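You operate a simulated robot arm through the tools that you are given. There is no shell and no other tool.

You are at the controls of a simulated robot arm. One attempt, no reset.

Task
Label the green bottle on the labelling machine.
Fine: one whole label; roller arm back, bottle back in the grey tray; the others stay unlabelled. Where these are worked on the way, their far stop is far enough and under half their travel is too little: roller arm.
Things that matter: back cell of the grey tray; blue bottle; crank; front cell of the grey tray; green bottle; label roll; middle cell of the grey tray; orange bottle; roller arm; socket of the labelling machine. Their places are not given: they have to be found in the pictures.

Only the result counts: the job must be done as asked and must still hold three seconds after the hand-in. Knocking over, shifting, dropping, spilling or breaking anything else fails it.

Robot
A 6-joint arm with a two-finger gripper, fixed in place. Base frame: the origin is on the floor under the middle of its stand, x ahead of it, y to its left, z up. Units: mm, rad, N and s.
It reaches about 940 mm from its shoulder. Its first joint turns from -2.897 to 2.897 rad. Payload 2.54 kg.
The tool frame sits at the grasp point between the pads (the TCP): z along the fingers, y along the line on which they close. The tips reach 30 mm beyond it. The gripper opens to 116 mm; its body begins 95 mm behind the TCP.
Orientation is told as [roll, pitch, yaw] about the base's x, y, z axes, in that order, counted from this pose: with the fingers straight down and closing along the base's y, the tool's x points along the base's -x, its y along +y and its z along -z.

Tools
- The arm moves only by the tool move_arm. Its argument "series" is a list of rows, each a list of 6 numbers: the shift along the tool's x, y, z in units of 250 mm (1.0 is 250 mm), then the turn, a rotation vector about the tool's x, y, z in units of 90 degrees (1.0 is 90 degrees). In form: [[dx, dy, dz, ax, ay, az], ...]. A call has 1 to 20 rows; each row is the pose to reach, as a shift and turn from the pose commanded when the call began, along the tool's axes at that moment. "fingers" is the opening, from 0 (shut) to 1 (fully open), set as the call begins (left out, the last holds). A call with a number of a shift or a turn outside -1 to 1 is refused whole. Each row takes 0.2 s and may step no farther than 50 mm and 0.15 rad from the row before; otherwise, or with a gripper value out of range, the whole call is refused. A pose out of reach is approached as far as the arm can. The call stops where the force on the tool passes 90 N (or 10 N more than at its start, if that is more) or the arm is blocked; 0.2 s more then pass. Each finger travels about 72 mm/s and halts on what it meets, pressing with about 44 N; the grip force reading is that of the motor and also rises with nothing between the fingers. The clock runs only during rows and for 0.2 s after the last one: add rows that repeat a pose to give the fingers time. The reply holds the time, the measured pose of the TCP, the force on the tool along the base axes, the opening and the grip force, in the units named above and with some noise, with the torque about the TCP (base axes, N m) and any sound that the robot's microphone picked up.
- Cameras (640 x 400 px; columns grow to the right, rows downward): "scene" is fixed at [220.2, 649.9, 1366.2]; the picture's right is [-0.71, -0.70, 0.00], its down [-0.40, 0.41, -0.82] and it looks along [0.58, -0.58, -0.57] (base axes); focal length 310 px, centre (320, 200). "wrist" rides on the gripper at [69, -15, -122] in the tool frame; the picture's right is [0.21, 0.98, 0.00], its down [-0.83, 0.18, -0.53] and it looks along [-0.52, 0.12, 0.85] (tool axes); focal length 251 px, centre (320, 200).
- get_image(camera): a new picture of that camera. The clock stands still meanwhile.
- probe_pixels(camera, pixels): for up to 12 pixels [column, row] of the newest picture of that camera ("zoom" is the newest enlarged one), the place [x, y, z] in the base frame of the surface seen there, good to about 3 mm. The clock stands still meanwhile.
- close_up(camera, box): a new picture of the part [left, top, right, bottom] of that camera's present view, enlarged. The clock stands still meanwhile.
- sign_off(): hands the job in; it is judged then, once.

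Leave the gripper open and the arm clear of the work at the hand-in unless told otherwise.

The tools are called after "Call:" as a command line: name --pt "numbers of a row" for each row, then --argument value for the rest, lists and objects as JSON in quotes. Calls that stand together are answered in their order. move_arm: Moves the arm, as the interface text tells. Its arguments: {"type":"object","properties":{"series":{"type":"array"},"fingers":{"type":"number"}},"required":["series"]} The other tools are called the same way: get_image (camera) takes a picture; probe_pixels (camera, pixels) gives the place of the surface under pixels of a picture; close_up (camera, box) takes an enlarged picture of a part of a camera's view; sign_off () hands the job in.

At the start:

```text
time_s: 0.0
position: [374.0, 56.7, 1191.9]
ee_rot: [0.0, -0.003, 0.0]
contact_force: [0.4, 0.2, 0.3]
torque: [-0.03, -0.02, -0.01]
gripper_width: 115.8
grip_force: 0.0
```

scene: 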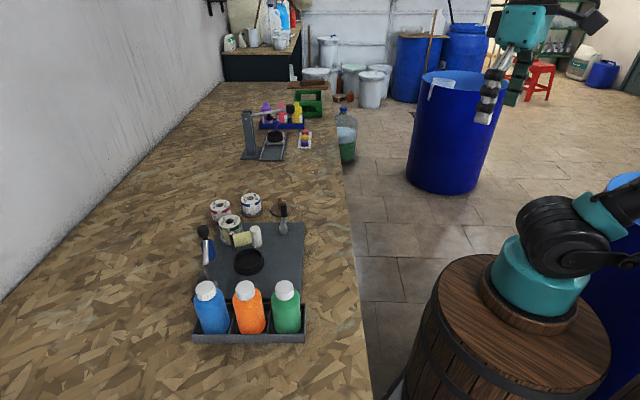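
wrist: 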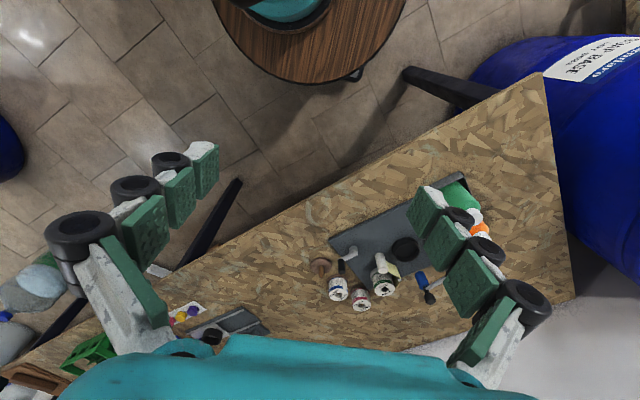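

I see the bench with a grey tray in front (blue, orange, green bottles) and a grey labelling machine behind it. I'll take enlarged pictures of the machine and the tray.

Call:
close_up --camera "scene" --box '[180, 180, 340, 280]'

Call:
close_up --camera "scene" --box '[170, 260, 330, 360]'

Call:
close_up --camera "wrist" --box '[300, 170, 500, 310]'

```text
4.00 times, centred on (260, 230) of scene
```

zoom: 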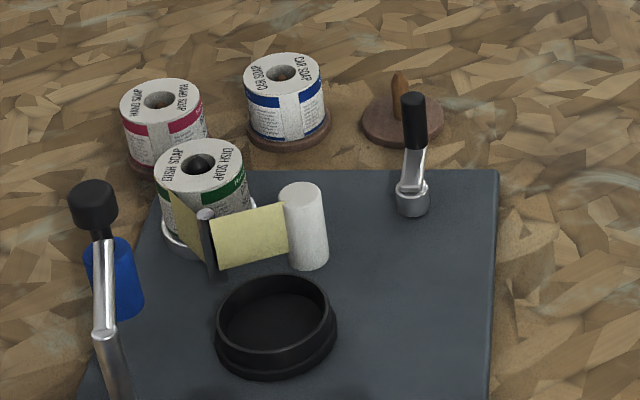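

```text
4.00 times, centred on (250, 310) of scene
```

zoom: 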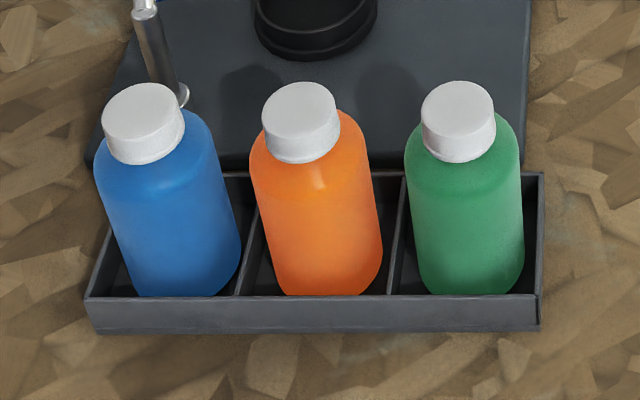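

```text
2.86 times, centred on (400, 240) of wrist
```

zoom: 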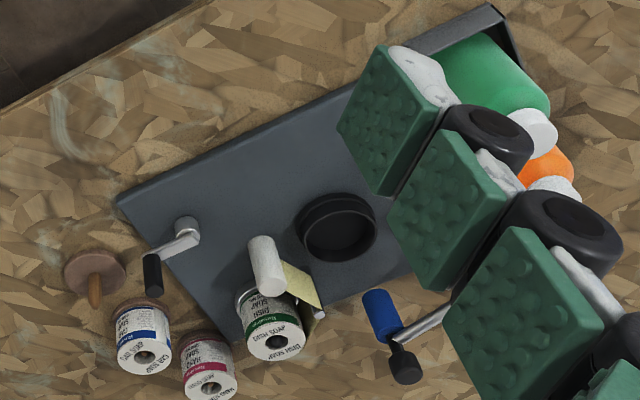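

The machine has a black socket, a green-banded dish-soap roll with peel plate, a blue-roller arm on the left and a black-handled crank on the right. I'll enlarge the machine again and probe its parts.

Call:
close_up --camera "scene" --box '[190, 185, 318, 265]'

```text
5.00 times, centred on (254, 225) of scene
```

zoom: 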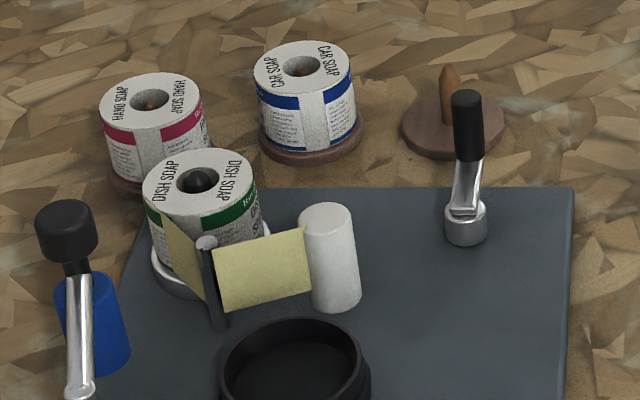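

Call:
probe_pixels --camera "zoom" --pixels '[[200, 176], [170, 200], [205, 242], [326, 212], [466, 98], [468, 140], [466, 208], [466, 235], [67, 212], [97, 290], [100, 350], [78, 330]]'

Call:
close_up --camera "scene" --box '[186, 235, 314, 315]'

```text
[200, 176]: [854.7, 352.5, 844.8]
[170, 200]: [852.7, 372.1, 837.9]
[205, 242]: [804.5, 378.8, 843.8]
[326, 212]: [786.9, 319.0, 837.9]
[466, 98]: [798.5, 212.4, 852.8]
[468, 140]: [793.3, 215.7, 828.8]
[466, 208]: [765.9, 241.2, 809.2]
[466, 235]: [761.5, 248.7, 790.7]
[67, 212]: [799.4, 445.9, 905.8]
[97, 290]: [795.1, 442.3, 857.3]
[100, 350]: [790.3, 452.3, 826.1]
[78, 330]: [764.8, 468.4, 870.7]
```

```text
5.00 times, centred on (250, 275) of scene
```

zoom: 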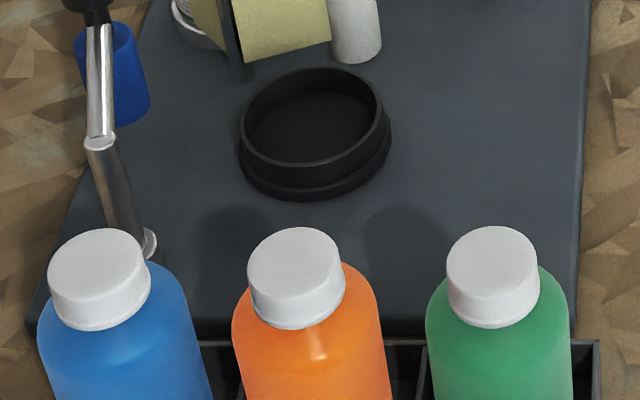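

Call:
probe_pixels --camera "zoom" --pixels '[[240, 140], [382, 110], [310, 68], [310, 165], [312, 130], [98, 138], [135, 235], [98, 250], [295, 250], [492, 250], [580, 20], [350, 250]]'

Call:
close_up --camera "scene" --box '[186, 270, 314, 350]'

```text
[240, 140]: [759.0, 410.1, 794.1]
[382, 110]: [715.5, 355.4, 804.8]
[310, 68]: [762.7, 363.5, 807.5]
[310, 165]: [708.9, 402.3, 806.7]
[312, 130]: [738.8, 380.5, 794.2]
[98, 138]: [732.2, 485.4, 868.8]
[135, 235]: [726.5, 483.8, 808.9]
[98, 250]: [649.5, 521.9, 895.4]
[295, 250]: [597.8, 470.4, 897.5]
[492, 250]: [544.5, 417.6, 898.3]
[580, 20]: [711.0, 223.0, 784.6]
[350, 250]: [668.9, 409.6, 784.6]
```

```text
5.00 times, centred on (250, 310) of scene
```

zoom: 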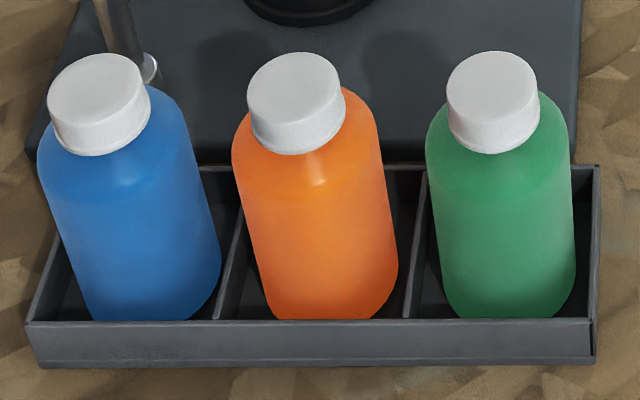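

Call:
probe_pixels --camera "zoom" --pixels '[[492, 55], [492, 108], [448, 85], [538, 85], [492, 82], [505, 160], [510, 240], [435, 235], [572, 235], [310, 345], [595, 340], [430, 180]]'

Call:
get_image --camera "scene"

```text
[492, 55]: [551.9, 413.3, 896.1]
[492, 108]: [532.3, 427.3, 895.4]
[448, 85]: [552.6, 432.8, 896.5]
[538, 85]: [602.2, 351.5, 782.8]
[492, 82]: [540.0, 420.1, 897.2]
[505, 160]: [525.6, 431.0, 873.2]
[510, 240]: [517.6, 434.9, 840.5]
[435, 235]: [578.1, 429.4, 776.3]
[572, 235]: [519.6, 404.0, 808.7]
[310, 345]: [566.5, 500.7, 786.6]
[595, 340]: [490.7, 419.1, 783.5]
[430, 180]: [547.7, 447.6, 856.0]
```

```text
taken
```

scene: 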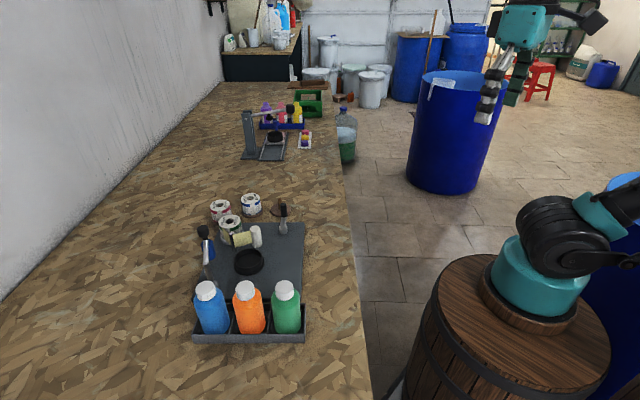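

The green bottle's cap is near (542, 420, 897), the socket near (737, 381), the crank hub near (763, 245) and the roller arm's post near (730, 484). Next I'll swing the arm over toward the machine at a safe height, turned 45° in yaw, so the wrist camera can see details.

Call:
move_arm --pt "-0.073 0.1215 0.036 0 0 -0.0625" --pt "-0.146 0.243 0.072 0 0 -0.125" --pt "-0.219 0.3645 0.108 0 0 -0.1875" --pt "-0.292 0.486 0.144 0 0 -0.25" --pt "-0.365 0.6075 0.18 0 0 -0.3125" --pt "-0.438 0.729 0.216 0 0 -0.375" --pt "-0.511 0.8505 0.252 0 0 -0.4375" --pt "-0.584 0.972 0.288 0 0 -0.5" --fingers 1

Call:
get_image --camera "wrist"

Call:
get_image --camera "scene"

```text
time_s: 1.8
position: [519.0, 299.8, 1120.3]
ee_rot: [0.0, -0.001, 0.789]
contact_force: [-0.5, -0.7, 1.3]
torque: [0.05, -0.06, 0.01]
gripper_width: 116.2
grip_force: 0.1
```

```text
taken
```

wrist: 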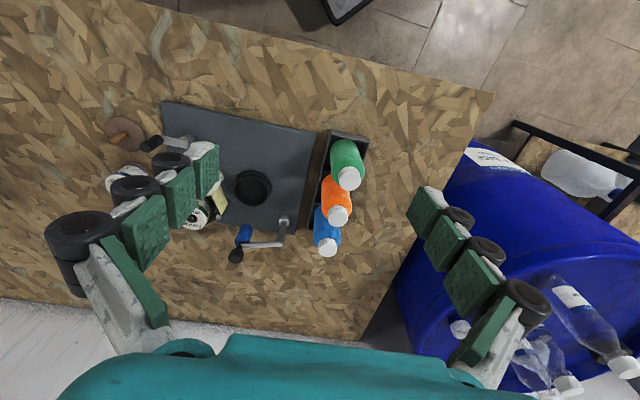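

```text
taken
```

scene: 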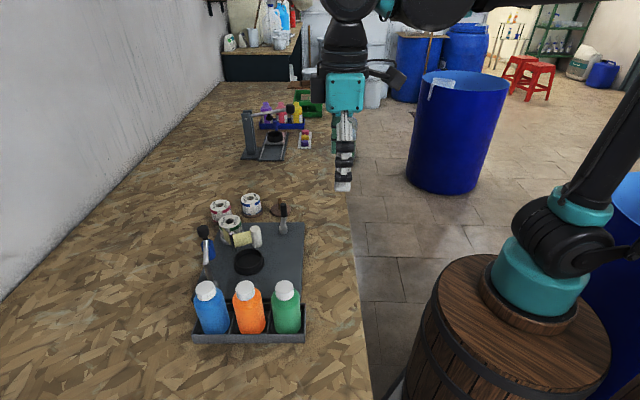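

The wrist camera now sees the tray and machine (around column 240, row 190). I'll enlarge that part.

Call:
close_up --camera "wrist" --box '[90, 90, 260, 196]'

Call:
close_up --camera "wrist" --box '[200, 110, 400, 275]'

```text
3.76 times, centred on (175, 143) of wrist
```

zoom: 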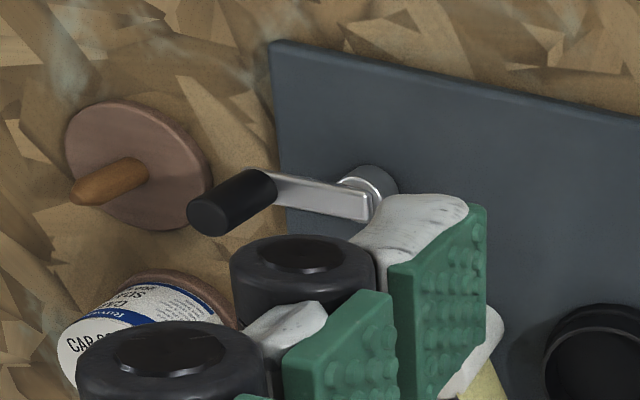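

```text
2.42 times, centred on (300, 192) of wrist
```

zoom: 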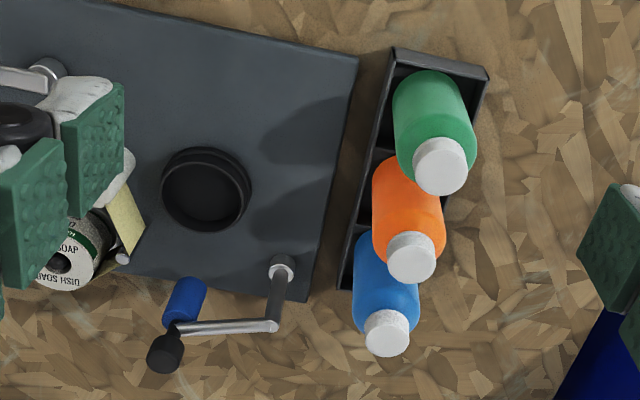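

I'll probe the tray and socket from this enlarged view: tray corners, cell floor, socket rim and floor, cap tops.

Call:
probe_pixels --camera "zoom" --pixels '[[442, 165], [412, 258], [387, 333], [393, 50], [488, 75], [343, 290], [205, 190], [164, 185], [250, 195], [205, 150], [205, 232], [500, 200]]'

Call:
probe_pixels --camera "zoom" --pixels '[[362, 195], [400, 75], [378, 150], [281, 265], [278, 300], [225, 327], [165, 355], [185, 300], [120, 262], [360, 60], [308, 300], [430, 100]]'

```text
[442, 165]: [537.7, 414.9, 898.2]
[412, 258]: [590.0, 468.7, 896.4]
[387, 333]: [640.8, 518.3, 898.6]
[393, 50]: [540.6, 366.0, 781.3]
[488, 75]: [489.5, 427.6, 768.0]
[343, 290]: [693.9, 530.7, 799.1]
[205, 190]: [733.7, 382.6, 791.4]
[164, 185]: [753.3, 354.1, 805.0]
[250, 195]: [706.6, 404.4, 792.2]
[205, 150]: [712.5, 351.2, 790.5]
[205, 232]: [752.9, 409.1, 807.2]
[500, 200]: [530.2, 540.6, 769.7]
```

```text
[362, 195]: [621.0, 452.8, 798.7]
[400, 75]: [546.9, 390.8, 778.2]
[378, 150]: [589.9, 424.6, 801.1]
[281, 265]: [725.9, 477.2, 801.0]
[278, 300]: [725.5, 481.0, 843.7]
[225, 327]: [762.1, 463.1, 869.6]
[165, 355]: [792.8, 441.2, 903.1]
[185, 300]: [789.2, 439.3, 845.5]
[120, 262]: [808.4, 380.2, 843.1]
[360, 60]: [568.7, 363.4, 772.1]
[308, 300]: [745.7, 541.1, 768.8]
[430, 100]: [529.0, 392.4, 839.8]
```

The bench is at about z 769, the machine plate at 785, the socket floor at 791 and its rim at 806. The bottle has to fit closely in the socket, so I'll measure the rim and cap centres more finely with strong scene enlargements.

Call:
close_up --camera "scene" --box '[228, 244, 272, 278]'

```text
11.76 times, centred on (250, 261) of scene
```

zoom: 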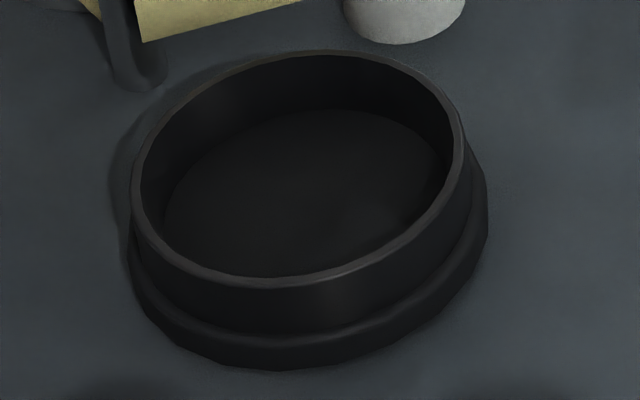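

Call:
probe_pixels --camera "zoom" --pixels '[[135, 205], [152, 242], [185, 267], [265, 283], [335, 270], [405, 236], [447, 193], [460, 135], [425, 85], [330, 54], [240, 73], [170, 122]]'

Call:
probe_pixels --camera "zoom" --pixels '[[230, 220], [300, 180], [350, 150], [270, 150], [220, 180], [380, 180]]'

Call:
close_up --camera "scene" --box '[265, 272, 309, 306]'

```text
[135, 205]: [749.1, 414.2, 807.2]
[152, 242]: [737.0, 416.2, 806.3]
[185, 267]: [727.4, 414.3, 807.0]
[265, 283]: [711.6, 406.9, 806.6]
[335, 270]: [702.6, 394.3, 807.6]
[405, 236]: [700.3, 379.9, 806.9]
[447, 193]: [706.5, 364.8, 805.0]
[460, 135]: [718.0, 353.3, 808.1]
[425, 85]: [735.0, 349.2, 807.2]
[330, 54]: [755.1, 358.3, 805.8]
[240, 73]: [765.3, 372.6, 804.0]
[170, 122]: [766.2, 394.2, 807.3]
```

```text
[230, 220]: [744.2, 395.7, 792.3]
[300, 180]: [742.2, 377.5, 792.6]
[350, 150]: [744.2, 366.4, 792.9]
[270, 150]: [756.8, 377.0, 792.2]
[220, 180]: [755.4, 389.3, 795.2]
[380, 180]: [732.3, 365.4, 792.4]
```

```text
11.76 times, centred on (287, 289) of scene
```

zoom: 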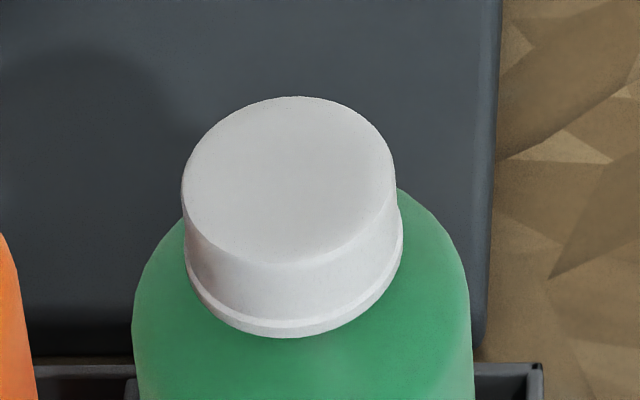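

Call:
probe_pixels --camera "zoom" --pixels '[[188, 192], [210, 143], [245, 115], [290, 102], [345, 116], [384, 155], [388, 190], [355, 235], [290, 258], [230, 246], [197, 218], [290, 180]]'

Call:
probe_pixels --camera "zoom" --pixels '[[200, 270], [290, 310], [390, 250], [300, 370], [150, 330], [450, 330], [300, 350]]'

Call:
close_up --camera "scene" --box '[260, 290, 312, 346]'

```text
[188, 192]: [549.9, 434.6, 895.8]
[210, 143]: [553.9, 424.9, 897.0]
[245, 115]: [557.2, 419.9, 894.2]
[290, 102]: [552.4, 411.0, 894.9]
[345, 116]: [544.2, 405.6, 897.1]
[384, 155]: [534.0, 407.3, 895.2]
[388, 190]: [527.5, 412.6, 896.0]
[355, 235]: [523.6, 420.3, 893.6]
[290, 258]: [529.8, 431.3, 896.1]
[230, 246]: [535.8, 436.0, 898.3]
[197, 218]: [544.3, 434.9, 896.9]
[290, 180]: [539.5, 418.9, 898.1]
```

```text
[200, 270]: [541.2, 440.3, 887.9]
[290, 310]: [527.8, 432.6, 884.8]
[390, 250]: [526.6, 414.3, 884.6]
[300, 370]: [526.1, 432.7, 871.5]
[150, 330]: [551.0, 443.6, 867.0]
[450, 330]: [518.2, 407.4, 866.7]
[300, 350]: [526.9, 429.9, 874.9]
```

```text
7.14 times, centred on (286, 318) of scene
```

zoom: 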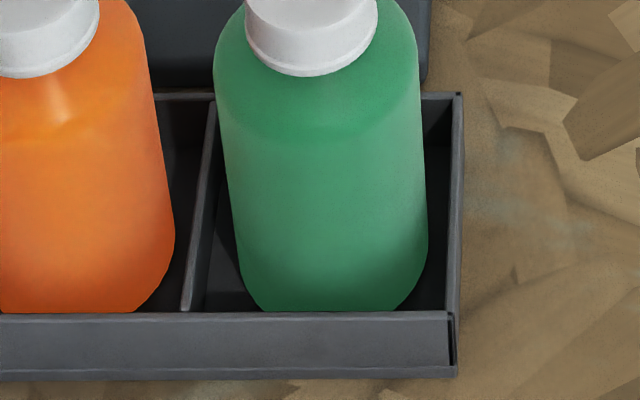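

The socket rim centre fits to (734, 383) with radius about 33, and the green cap's centre is about (540.5, 420.5), body radius about 28. Before touching anything I want a closer look at the label feed and crank, so I'll move the wrist camera above the machine, staying at z = 1000.

Call:
move_arm --pt "-0.036 -0.119 0.069 0 0 0" --pt "-0.072 -0.238 0.137 0 0 0" --pt "-0.108 -0.357 0.206 0 0 0" --pt "-0.144 -0.477 0.274 0 0 0" --pt "-0.18 -0.596 0.343 0 0 0" --pt "-0.216 -0.715 0.411 0 0 0" --pt "-0.252 -0.834 0.48 0 0 0" --fingers 1

Call:
get_image --camera "wrist"

```text
time_s: 3.4
position: [711.3, 197.0, 999.6]
ee_rot: [0.0, -0.001, 0.785]
contact_force: [0.2, 0.6, 0.1]
torque: [-0.02, -0.02, 0.02]
gripper_width: 116.1
grip_force: 0.0
```

```text
taken
```

wrist: 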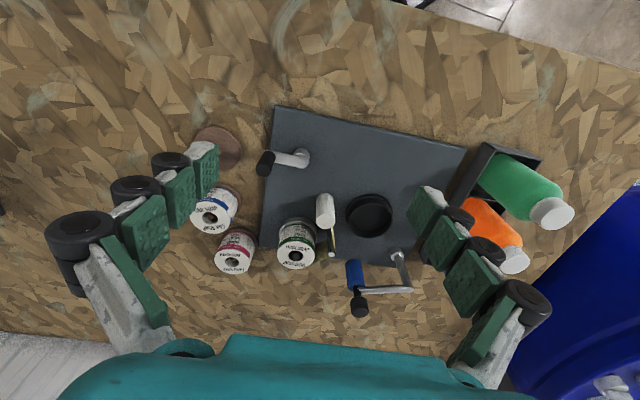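

I now have a clear view of the crank (290, 160), roll (297, 240) and socket (370, 215). I'll enlarge these.

Call:
close_up --camera "wrist" --box '[260, 180, 420, 280]'

Call:
close_up --camera "wrist" --box '[245, 130, 341, 190]'

Call:
close_up --camera "wrist" --box '[270, 185, 350, 275]'

```text
4.00 times, centred on (340, 230) of wrist
```

zoom: 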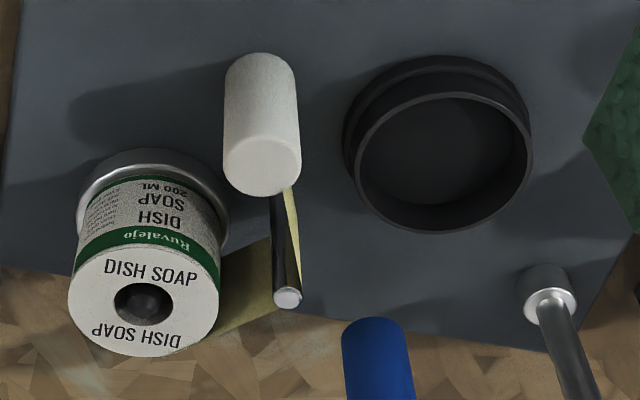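

```text
6.67 times, centred on (293, 160) of wrist
```

zoom: 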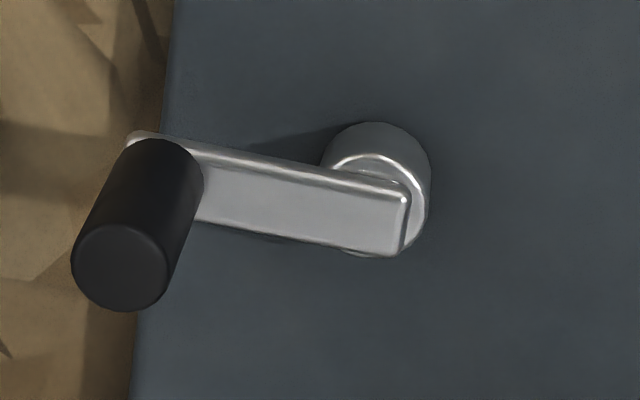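

```text
4.44 times, centred on (310, 230) of wrist
```

zoom: 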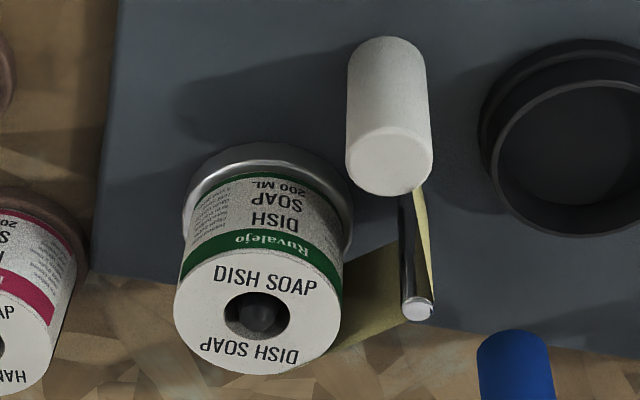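

The web runs from the roll around the peel post to the right side of the white take-up, so counter-clockwise (seen from above) looks like the feed direction. Now I go above the green bottle at z = 1000, first part of the move.

Call:
move_arm --pt "-0.025 0.166 0 0 0 0" --pt "-0.05 0.333 0 0 0 0" --pt "-0.075 0.5 0 0 0 0" --pt "-0.1 0.667 0 0 0 0" --pt "-0.125 0.833 0 0 0 0" --pt "-0.15 1.0 0 0 0 0" --fingers 1

Call:
get_image --camera "wrist"

```text
time_s: 4.8
position: [563.3, 398.3, 999.8]
ee_rot: [0.001, -0.001, 0.786]
contact_force: [-0.4, 0.2, 0.5]
torque: [0.02, 0.0, 0.02]
gripper_width: 116.1
grip_force: 0.1
```

```text
taken
```

wrist: 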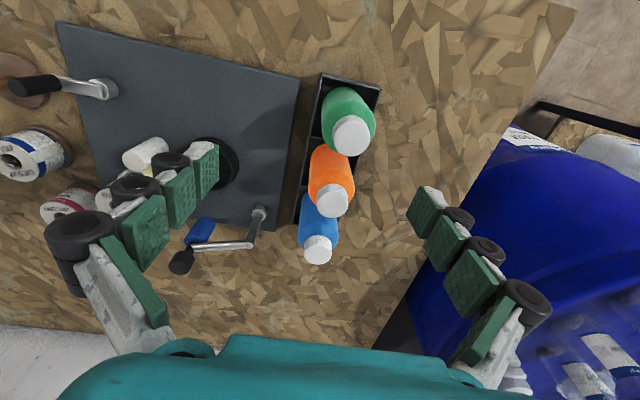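

I'll enlarge the tray area from here and probe the green cap's rim and the tray edges again.

Call:
close_up --camera "wrist" --box '[280, 65, 400, 140]'

```text
5.33 times, centred on (340, 102) of wrist
```

zoom: 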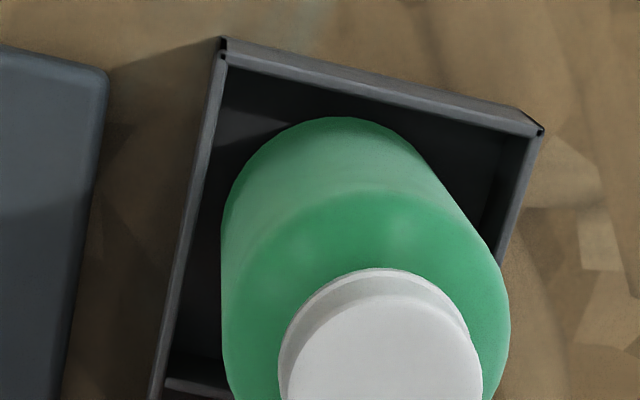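

Call:
probe_pixels --camera "zoom" --pixels '[[222, 55], [535, 128], [205, 160], [185, 260], [165, 350], [300, 72], [420, 100], [510, 200], [260, 100], [230, 330], [480, 180], [205, 376]]'

Call:
probe_pixels --camera "zoom" --pixels '[[285, 360], [320, 308], [378, 290], [440, 305], [477, 350], [480, 385], [380, 350], [330, 130], [360, 160], [260, 300], [470, 280], [360, 230]]'

```text
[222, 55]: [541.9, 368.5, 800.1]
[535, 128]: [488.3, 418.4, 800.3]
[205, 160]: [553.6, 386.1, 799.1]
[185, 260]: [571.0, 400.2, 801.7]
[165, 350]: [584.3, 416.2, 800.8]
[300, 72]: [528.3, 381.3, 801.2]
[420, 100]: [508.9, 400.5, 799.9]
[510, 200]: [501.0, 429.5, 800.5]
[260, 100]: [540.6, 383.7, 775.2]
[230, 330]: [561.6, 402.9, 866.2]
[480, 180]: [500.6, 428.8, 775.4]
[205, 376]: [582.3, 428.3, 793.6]
```

```text
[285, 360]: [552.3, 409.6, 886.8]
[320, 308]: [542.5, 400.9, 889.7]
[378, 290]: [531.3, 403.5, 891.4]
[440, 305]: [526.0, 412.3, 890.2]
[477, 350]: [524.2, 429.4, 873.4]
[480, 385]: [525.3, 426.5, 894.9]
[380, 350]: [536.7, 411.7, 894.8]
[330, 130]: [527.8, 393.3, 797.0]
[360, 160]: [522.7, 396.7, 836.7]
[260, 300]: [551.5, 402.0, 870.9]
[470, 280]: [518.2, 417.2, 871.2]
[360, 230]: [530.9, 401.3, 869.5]
```

The tray's end wall corners are (542, 368) and (488, 418) at z 800, which gives a cell centre of (540, 420), matching the bottle. I'll move over the bottle and descend to z = 900.

Call:
move_arm --pt "0.002 0.06 0 0 0 0" --pt "0.0034 0.1176 0 0 0 0" --pt "0.0034 0.1176 0.1 0 0 0" --pt "0.0034 0.1176 0.2 0 0 0" --pt "0.0034 0.1176 0.3 0 0 0" --pt "0.0034 0.1176 0.4 0 0 0" --pt "0.0034 0.1176 0.4 0 0 0" --fingers 1

Call:
get_image --camera "wrist"

Call:
get_image --camera "scene"

```text
time_s: 6.4
position: [540.4, 420.6, 900.6]
ee_rot: [0.0, -0.001, 0.785]
contact_force: [-0.5, 0.4, -0.3]
torque: [-0.04, -0.01, 0.0]
gripper_width: 116.1
grip_force: 0.1
```

```text
taken
```

wrist: 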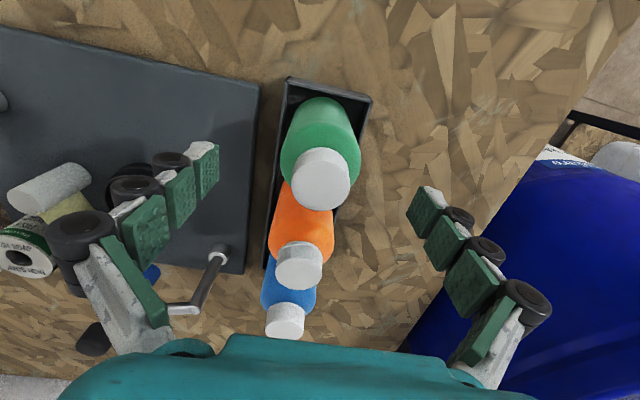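

```text
taken
```

scene: 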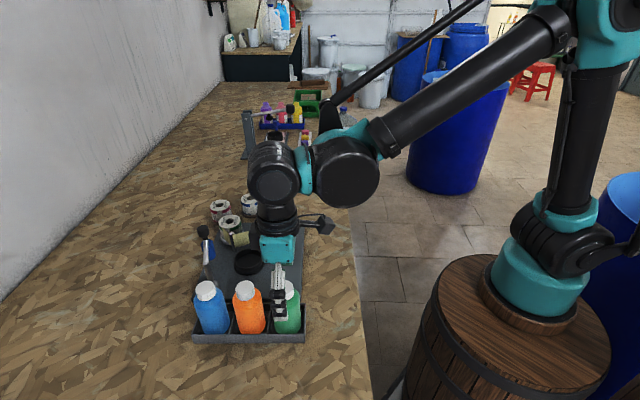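

The bottle is between the fingers, cap near (322, 180). I'll enlarge to check how well it's centred under the grasp point.

Call:
close_up --camera "wrist" --box '[270, 130, 374, 225]'

```text
4.21 times, centred on (322, 178) of wrist
```

zoom: 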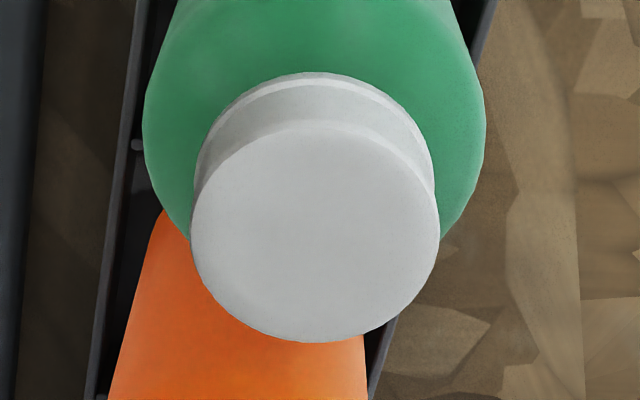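

The cap sits about 1.5 mm toward the base from the grasp axis; I'll correct that and descend to z ≈ 862, fingers still open.

Call:
move_arm --pt "0.003 0 0.04 0 0 0" --pt "0.0056 0 0.08 0 0 0" --pt "0.0056 0 0.12 0 0 0" --pt "0.0056 0 0.152 0 0 0" --pt "0.0056 0 0.152 0 0 0" --fingers 1

Call:
get_image --camera "wrist"

```text
time_s: 7.6
position: [539.9, 419.3, 862.3]
ee_rot: [-0.001, -0.001, 0.786]
contact_force: [0.0, -0.4, 0.5]
torque: [0.02, -0.01, 0.02]
gripper_width: 116.1
grip_force: 0.0
```

```text
taken
```

wrist: 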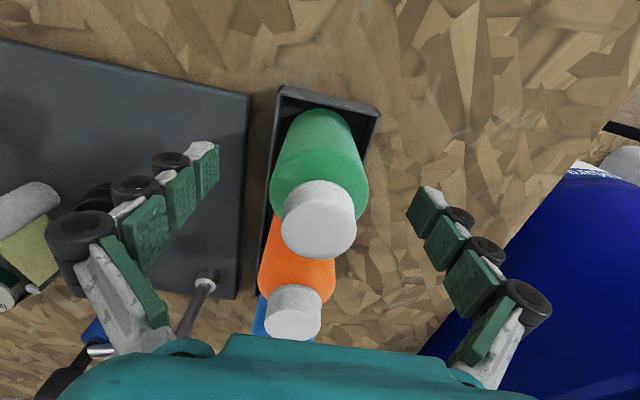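

The fingers straddle the bottle with the tips at about z 832, above the tray walls. Now I close the gripper and hold the pose.

Call:
move_arm --pt "0 0 0 0 0 0" --pt "0 0 0 0 0 0" --pt "0 0 0 0 0 0" --pt "0 0 0 0 0 0" --pt "0 0 0 0 0 0" --fingers 0

Call:
get_image --camera "wrist"

```text
time_s: 8.8
position: [539.1, 418.9, 862.6]
ee_rot: [-0.002, -0.002, 0.785]
contact_force: [0.8, -0.4, 4.7]
torque: [0.0, -0.07, 0.01]
gripper_width: 54.6
grip_force: 43.6
```

```text
taken
```

wrist: 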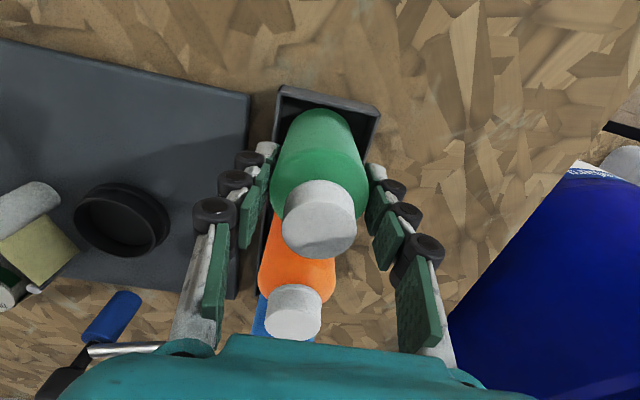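

Gripped: the opening is 54.6 mm with 43.6 N. I'll lift straight up by 80 mm and check the hold.

Call:
move_arm --pt "0 0 -0.04 0 0 0" --pt "0 0 -0.1 0 0 0" --pt "0 0 -0.17 0 0 0" --pt "0 0 -0.24 0 0 0" --pt "0 0 -0.32 0 0 0" --pt "0 0 -0.32 0 0 0" --fingers 0

Call:
get_image --camera "wrist"

Call:
get_image --camera "scene"

```text
time_s: 10.2
position: [539.9, 420.0, 941.3]
ee_rot: [-0.001, -0.002, 0.784]
contact_force: [-0.6, 0.0, -1.8]
torque: [-0.01, -0.01, -0.03]
gripper_width: 33.6
grip_force: 44.2
```

```text
taken
```

wrist: 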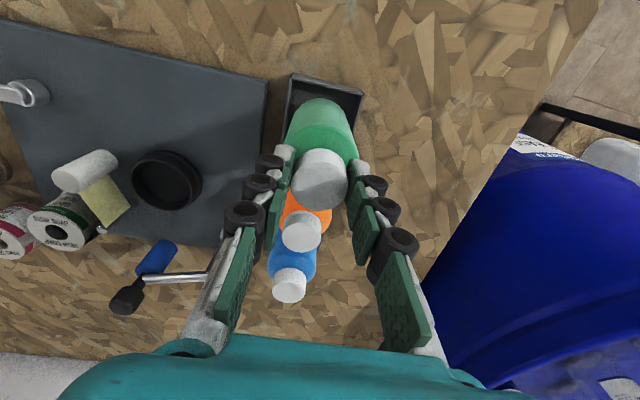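

```text
taken
```

scene: 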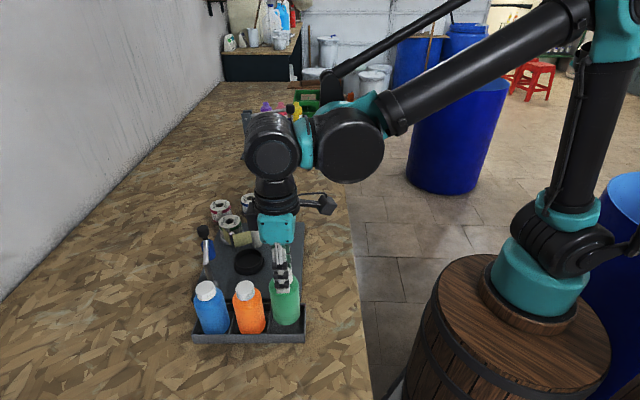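

The opening fell to 33.6 mm: the pads slid off the body up to the cap. I'll enlarge both views to see whether the bottle is hanging by its cap or still standing in the tray.

Call:
close_up --camera "scene" --box '[220, 230, 340, 350]'

Call:
close_up --camera "wrist" --box '[260, 60, 390, 220]'

```text
3.33 times, centred on (280, 290) of scene
```

zoom: 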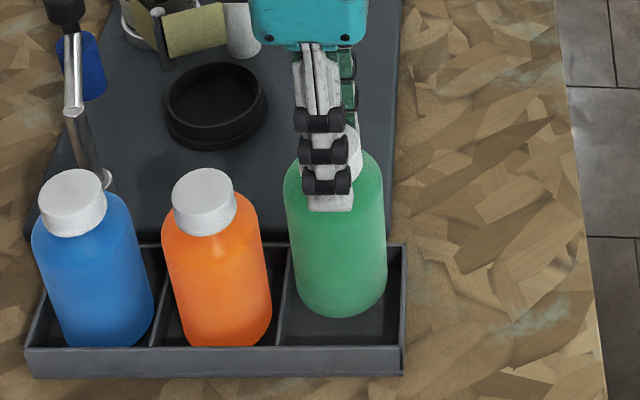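

```text
2.50 times, centred on (325, 140) of wrist
```

zoom: 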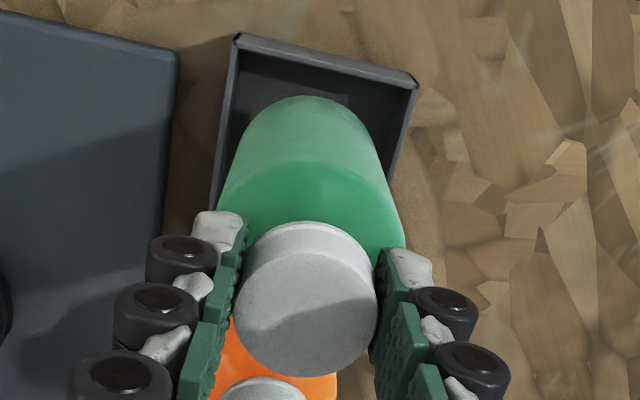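

Call:
probe_pixels --camera "zoom" --pixels '[[305, 300], [250, 300], [360, 300], [305, 260], [305, 350], [300, 200], [300, 130], [235, 215], [395, 270], [220, 225]]'

Call:
close_up --camera "scene" --box '[256, 262, 320, 342]'

```text
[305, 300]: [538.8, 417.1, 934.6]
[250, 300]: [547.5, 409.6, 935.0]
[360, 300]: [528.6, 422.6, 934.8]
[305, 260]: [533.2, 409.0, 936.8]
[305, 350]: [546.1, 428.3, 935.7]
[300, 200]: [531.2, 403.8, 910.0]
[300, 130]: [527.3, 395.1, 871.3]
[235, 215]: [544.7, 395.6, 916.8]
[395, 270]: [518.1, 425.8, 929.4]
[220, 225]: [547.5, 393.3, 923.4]
```

```text
5.00 times, centred on (288, 302) of scene
```

zoom: 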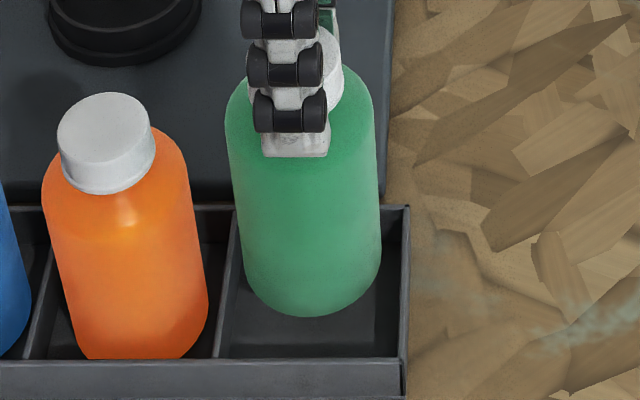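

The cap top is at z 935, so the bottle hangs upright by its cap, 38 mm up, with the pads fully on the cap. This cap grip keeps the fingers above the machine parts, so I'll keep it; I'll lift another 45 mm and check that it doesn't slip.

Call:
move_arm --pt "0 0 -0.03 0 0 0" --pt "0 0 -0.07 0 0 0" --pt "0 0 -0.11 0 0 0" --pt "0 0 -0.15 0 0 0" --pt "0 0 -0.18 0 0 0" --pt "0 0 -0.18 0 0 0" --pt "0 0 -0.18 0 0 0" --fingers 0

Call:
close_up --camera "wrist" --box '[260, 60, 390, 220]'

Call:
get_image --camera "scene"

```text
time_s: 11.8
position: [540.0, 419.1, 987.9]
ee_rot: [-0.001, -0.002, 0.784]
contact_force: [0.2, 0.1, -1.6]
torque: [-0.01, 0.02, -0.01]
gripper_width: 33.3
grip_force: 43.6
```

```text
2.50 times, centred on (325, 140) of wrist
```

zoom: 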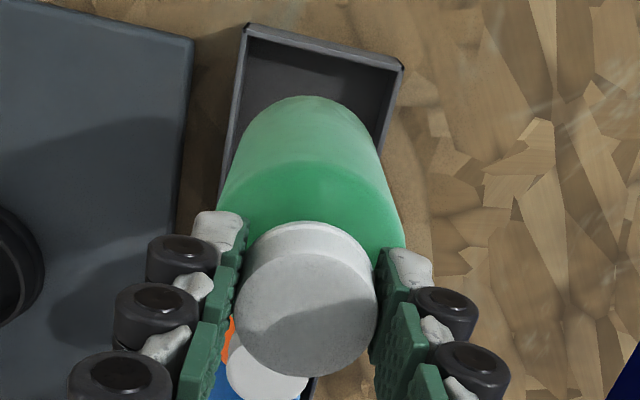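

```text
taken
```

scene: 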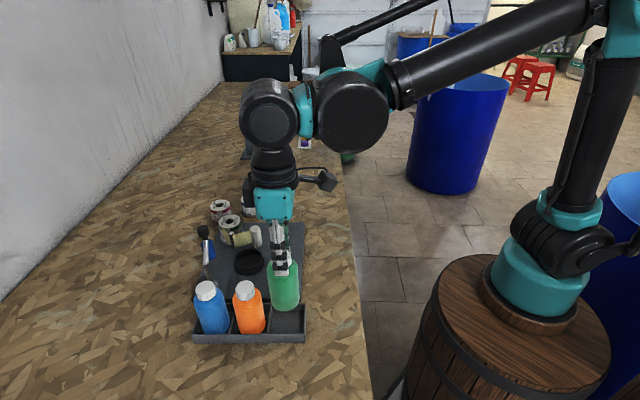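

No slip: opening 33.3 mm and the cap sits centred between the pads. The bottle bottom is at about z 858, above the peel post (844). I'll carry it over the socket at (734, 383).

Call:
move_arm --pt "-0.04 -0.058 0 0 0 0" --pt "-0.11 -0.159 0 0 0 0" --pt "-0.19 -0.275 0 0 0 0" --pt "-0.27 -0.391 0 0 0 0" --pt "-0.35 -0.506 0 0 0 0" --pt "-0.41 -0.593 0 0 0 0" --pt "-0.4515 -0.6533 0 0 0 0" --pt "-0.4515 -0.6533 0 0 0 0" --pt "-0.4515 -0.6533 0 0 0 0" --fingers 0

Call:
get_image --camera "wrist"

Call:
close_up --camera "scene" --box '[200, 190, 320, 280]'

```text
time_s: 13.8
position: [733.7, 385.1, 987.6]
ee_rot: [0.001, -0.001, 0.785]
contact_force: [-0.8, 0.7, -1.7]
torque: [-0.05, -0.02, 0.04]
gripper_width: 33.3
grip_force: 44.2
```

```text
taken
```

wrist: 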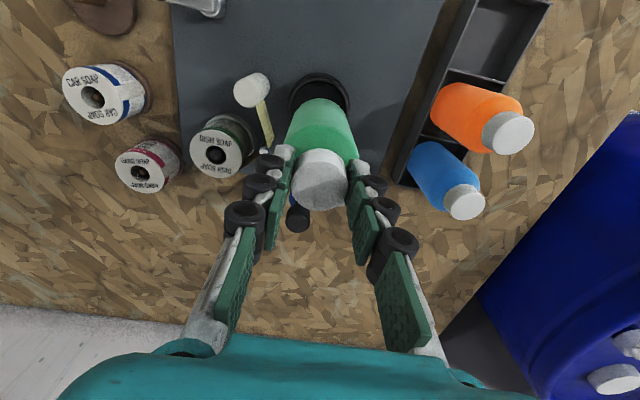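

```text
4.44 times, centred on (260, 235) of scene
```

zoom: 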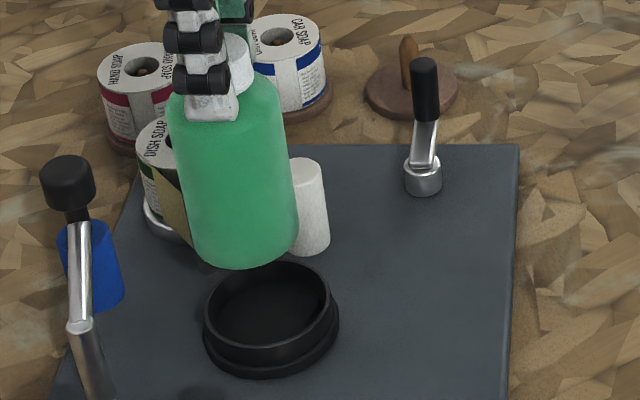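

The bottle hangs over the socket. I need to check its axis (tilt) before lowering, so I'll enlarge the bottle strongly in the scene view.

Call:
close_up --camera "scene" --box '[228, 200, 276, 280]'

Call:
close_up --camera "wrist" --box '[270, 65, 370, 220]'

```text
5.00 times, centred on (252, 240) of scene
```

zoom: 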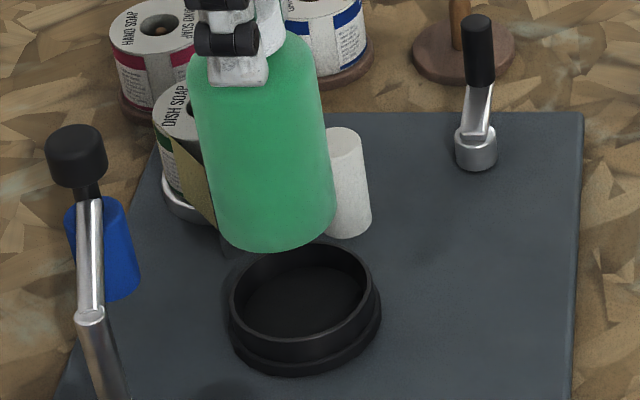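

```text
2.58 times, centred on (320, 142) of wrist
```

zoom: 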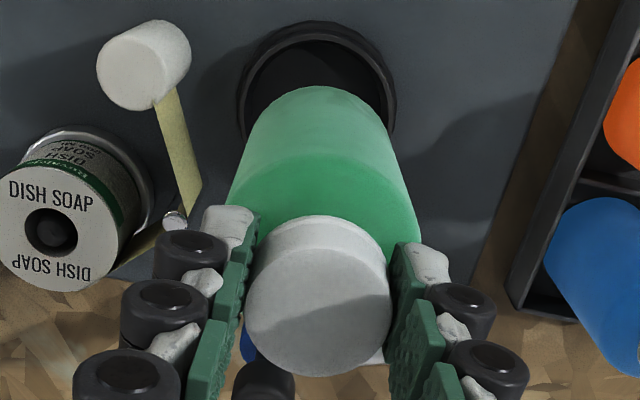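

By projection the bottle seems to hang a few mm beyond the socket centre (away from the base). I'll probe bottle surface points and the visible socket rim to quantify this.

Call:
probe_pixels --camera "zoom" --pixels '[[317, 300], [270, 290], [365, 290], [317, 345], [260, 70], [290, 45], [350, 45], [380, 80], [392, 110], [245, 90], [320, 110], [320, 140]]'

Call:
close_up --camera "scene" --box '[226, 222, 270, 254]'

```text
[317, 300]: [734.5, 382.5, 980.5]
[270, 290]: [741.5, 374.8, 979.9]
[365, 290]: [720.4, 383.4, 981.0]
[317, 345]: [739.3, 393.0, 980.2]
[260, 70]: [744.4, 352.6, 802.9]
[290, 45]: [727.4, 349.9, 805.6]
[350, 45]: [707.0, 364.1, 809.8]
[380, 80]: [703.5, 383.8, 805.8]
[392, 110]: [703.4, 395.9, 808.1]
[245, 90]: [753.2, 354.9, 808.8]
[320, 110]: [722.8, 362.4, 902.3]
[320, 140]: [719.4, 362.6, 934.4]
```

```text
12.50 times, centred on (248, 238) of scene
```

zoom: 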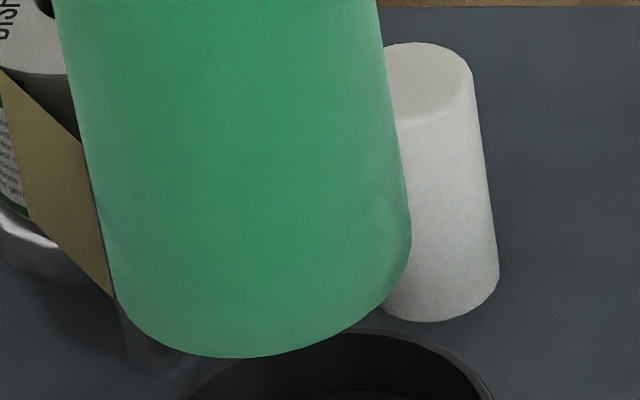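

The measurements say the bottle axis sits roughly 5–6 mm too far in the +x+y direction. I'll take a sharper wrist enlargement of the socket rim against the bottle to refine both directions.

Call:
close_up --camera "wrist" --box '[280, 65, 360, 115]'

```text
8.00 times, centred on (320, 90) of wrist
```

zoom: 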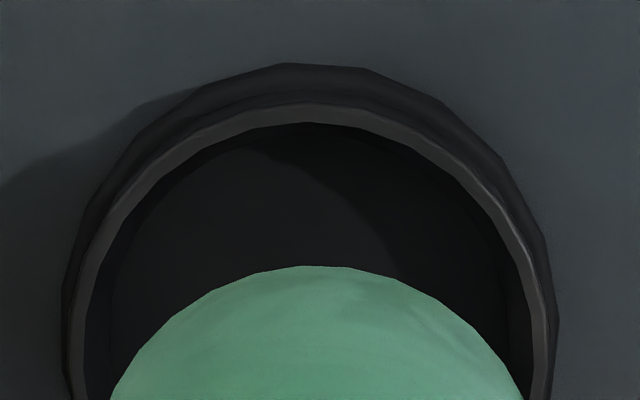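

The comparison gives the socket about 5 mm toward the base (tool +x) and 1.7 mm in tool −y from the bottle axis; the rim's inner radius is about 32.5 mm against a 29 mm bottle. I'll apply that shift and lower 38 mm (bottle bottom to about z 820), then check again.

Call:
move_arm --pt "0.0104 -0.0034 0 0 0 0" --pt "0.0208 -0.0068 0 0 0 0" --pt "0.0208 -0.0068 0.04 0 0 0" --pt "0.0208 -0.0068 0.08 0 0 0" --pt "0.0208 -0.0068 0.12 0 0 0" --pt "0.0208 -0.0068 0.152 0 0 0" --pt "0.0208 -0.0068 0.152 0 0 0" --pt "0.0208 -0.0068 0.152 0 0 0" --fingers 0

Call:
close_up --camera "wrist" --box '[270, 70, 370, 220]'

Call:
close_up --camera "scene" --box '[222, 230, 278, 280]'

```text
time_s: 15.6
position: [733.1, 379.9, 949.2]
ee_rot: [0.0, -0.002, 0.786]
contact_force: [0.3, -0.4, -2.4]
torque: [-0.02, -0.01, -0.03]
gripper_width: 33.4
grip_force: 43.4
```

```text
2.67 times, centred on (320, 145) of wrist
```

zoom: 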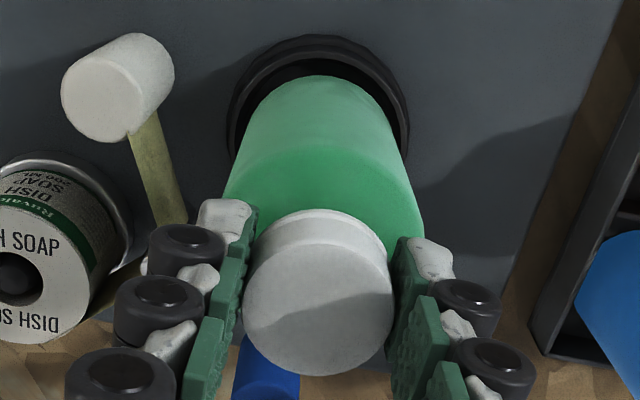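

```text
8.00 times, centred on (250, 255) of scene
```

zoom: 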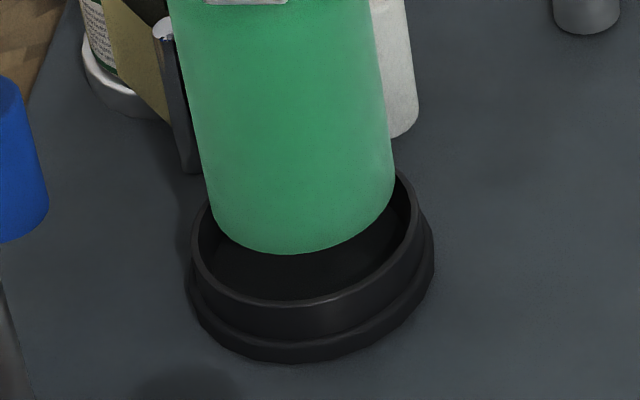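

The bottle bottom is now centred over the socket within about 1 mm in both views. I'll lower 26 mm into the socket in small steps and watch the force.

Call:
move_arm --pt "0 0 0.02 0 0 0" --pt "0 0 0.04 0 0 0" --pt "0 0 0.06 0 0 0" --pt "0 0 0.08 0 0 0" --pt "0 0 0.1 0 0 0" --pt "0 0 0.104 0 0 0" --pt "0 0 0.104 0 0 0" --fingers 0

Call:
close_up --camera "scene" --box '[222, 230, 278, 280]'

```text
time_s: 17.2
position: [732.3, 380.2, 923.1]
ee_rot: [-0.001, -0.002, 0.785]
contact_force: [0.1, -0.7, -1.3]
torque: [-0.04, 0.0, -0.02]
gripper_width: 33.5
grip_force: 44.1
```

```text
8.00 times, centred on (250, 255) of scene
```

zoom: 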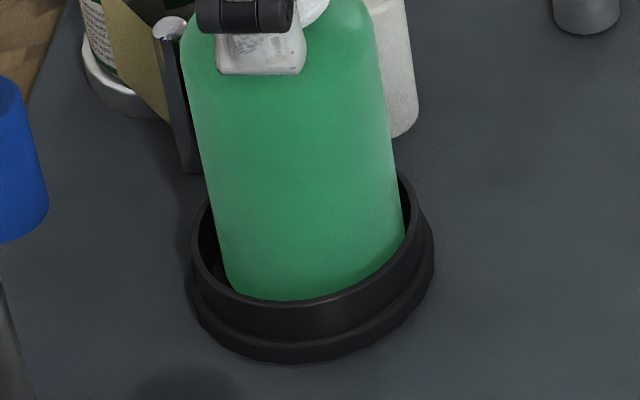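

The bottle is inside the rim with no contact yet (about −1.3 N, its weight). I'll lower a few more millimetres gently.

Call:
move_arm --pt "0 0 0.004 0 0 0" --pt "0 0 0.008 0 0 0" --pt "0 0 0.012 0 0 0" --pt "0 0 0.012 0 0 0" --fingers 0

```text
time_s: 18.2
position: [731.6, 378.3, 921.5]
ee_rot: [-0.002, -0.002, 0.785]
contact_force: [3.0, 1.4, 25.3]
torque: [0.23, -0.32, 0.04]
gripper_width: 33.4
grip_force: 44.5
```

The bottle reached the socket floor (25 N). I'll ease back up 1.3 mm, then release.

Call:
move_arm --pt "0 0 -0.005 0 0 0" --pt "0 0 -0.005 0 0 0" --fingers 0

Call:
move_arm --pt "0 0 0 0 0 0" --pt "0 0 0 0 0 0" --pt "0 0 0 0 0 0" --fingers 0.6

Call:
get_image --camera "wrist"

Call:
close_up --camera "scene" --box '[190, 180, 318, 285]'

```text
time_s: 18.8
position: [732.1, 378.8, 920.9]
ee_rot: [0.001, -0.002, 0.786]
contact_force: [1.0, 0.3, 7.7]
torque: [0.01, -0.05, 0.03]
gripper_width: 33.2
grip_force: 44.3
```

```text
time_s: 19.6
position: [730.9, 379.2, 921.6]
ee_rot: [0.0, -0.003, 0.784]
contact_force: [-0.8, -0.1, -0.1]
torque: [0.01, -0.01, -0.04]
gripper_width: 69.6
grip_force: 0.0
```

```text
taken
```

wrist: 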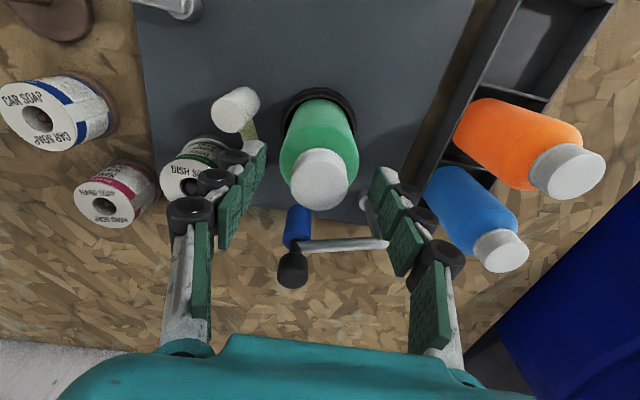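

```text
3.81 times, centred on (254, 232) of scene
```

zoom: 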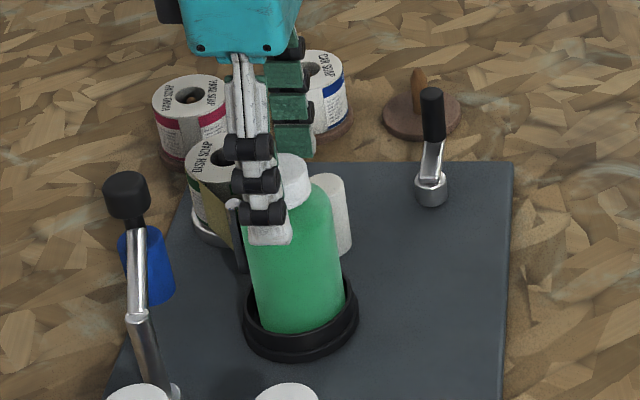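

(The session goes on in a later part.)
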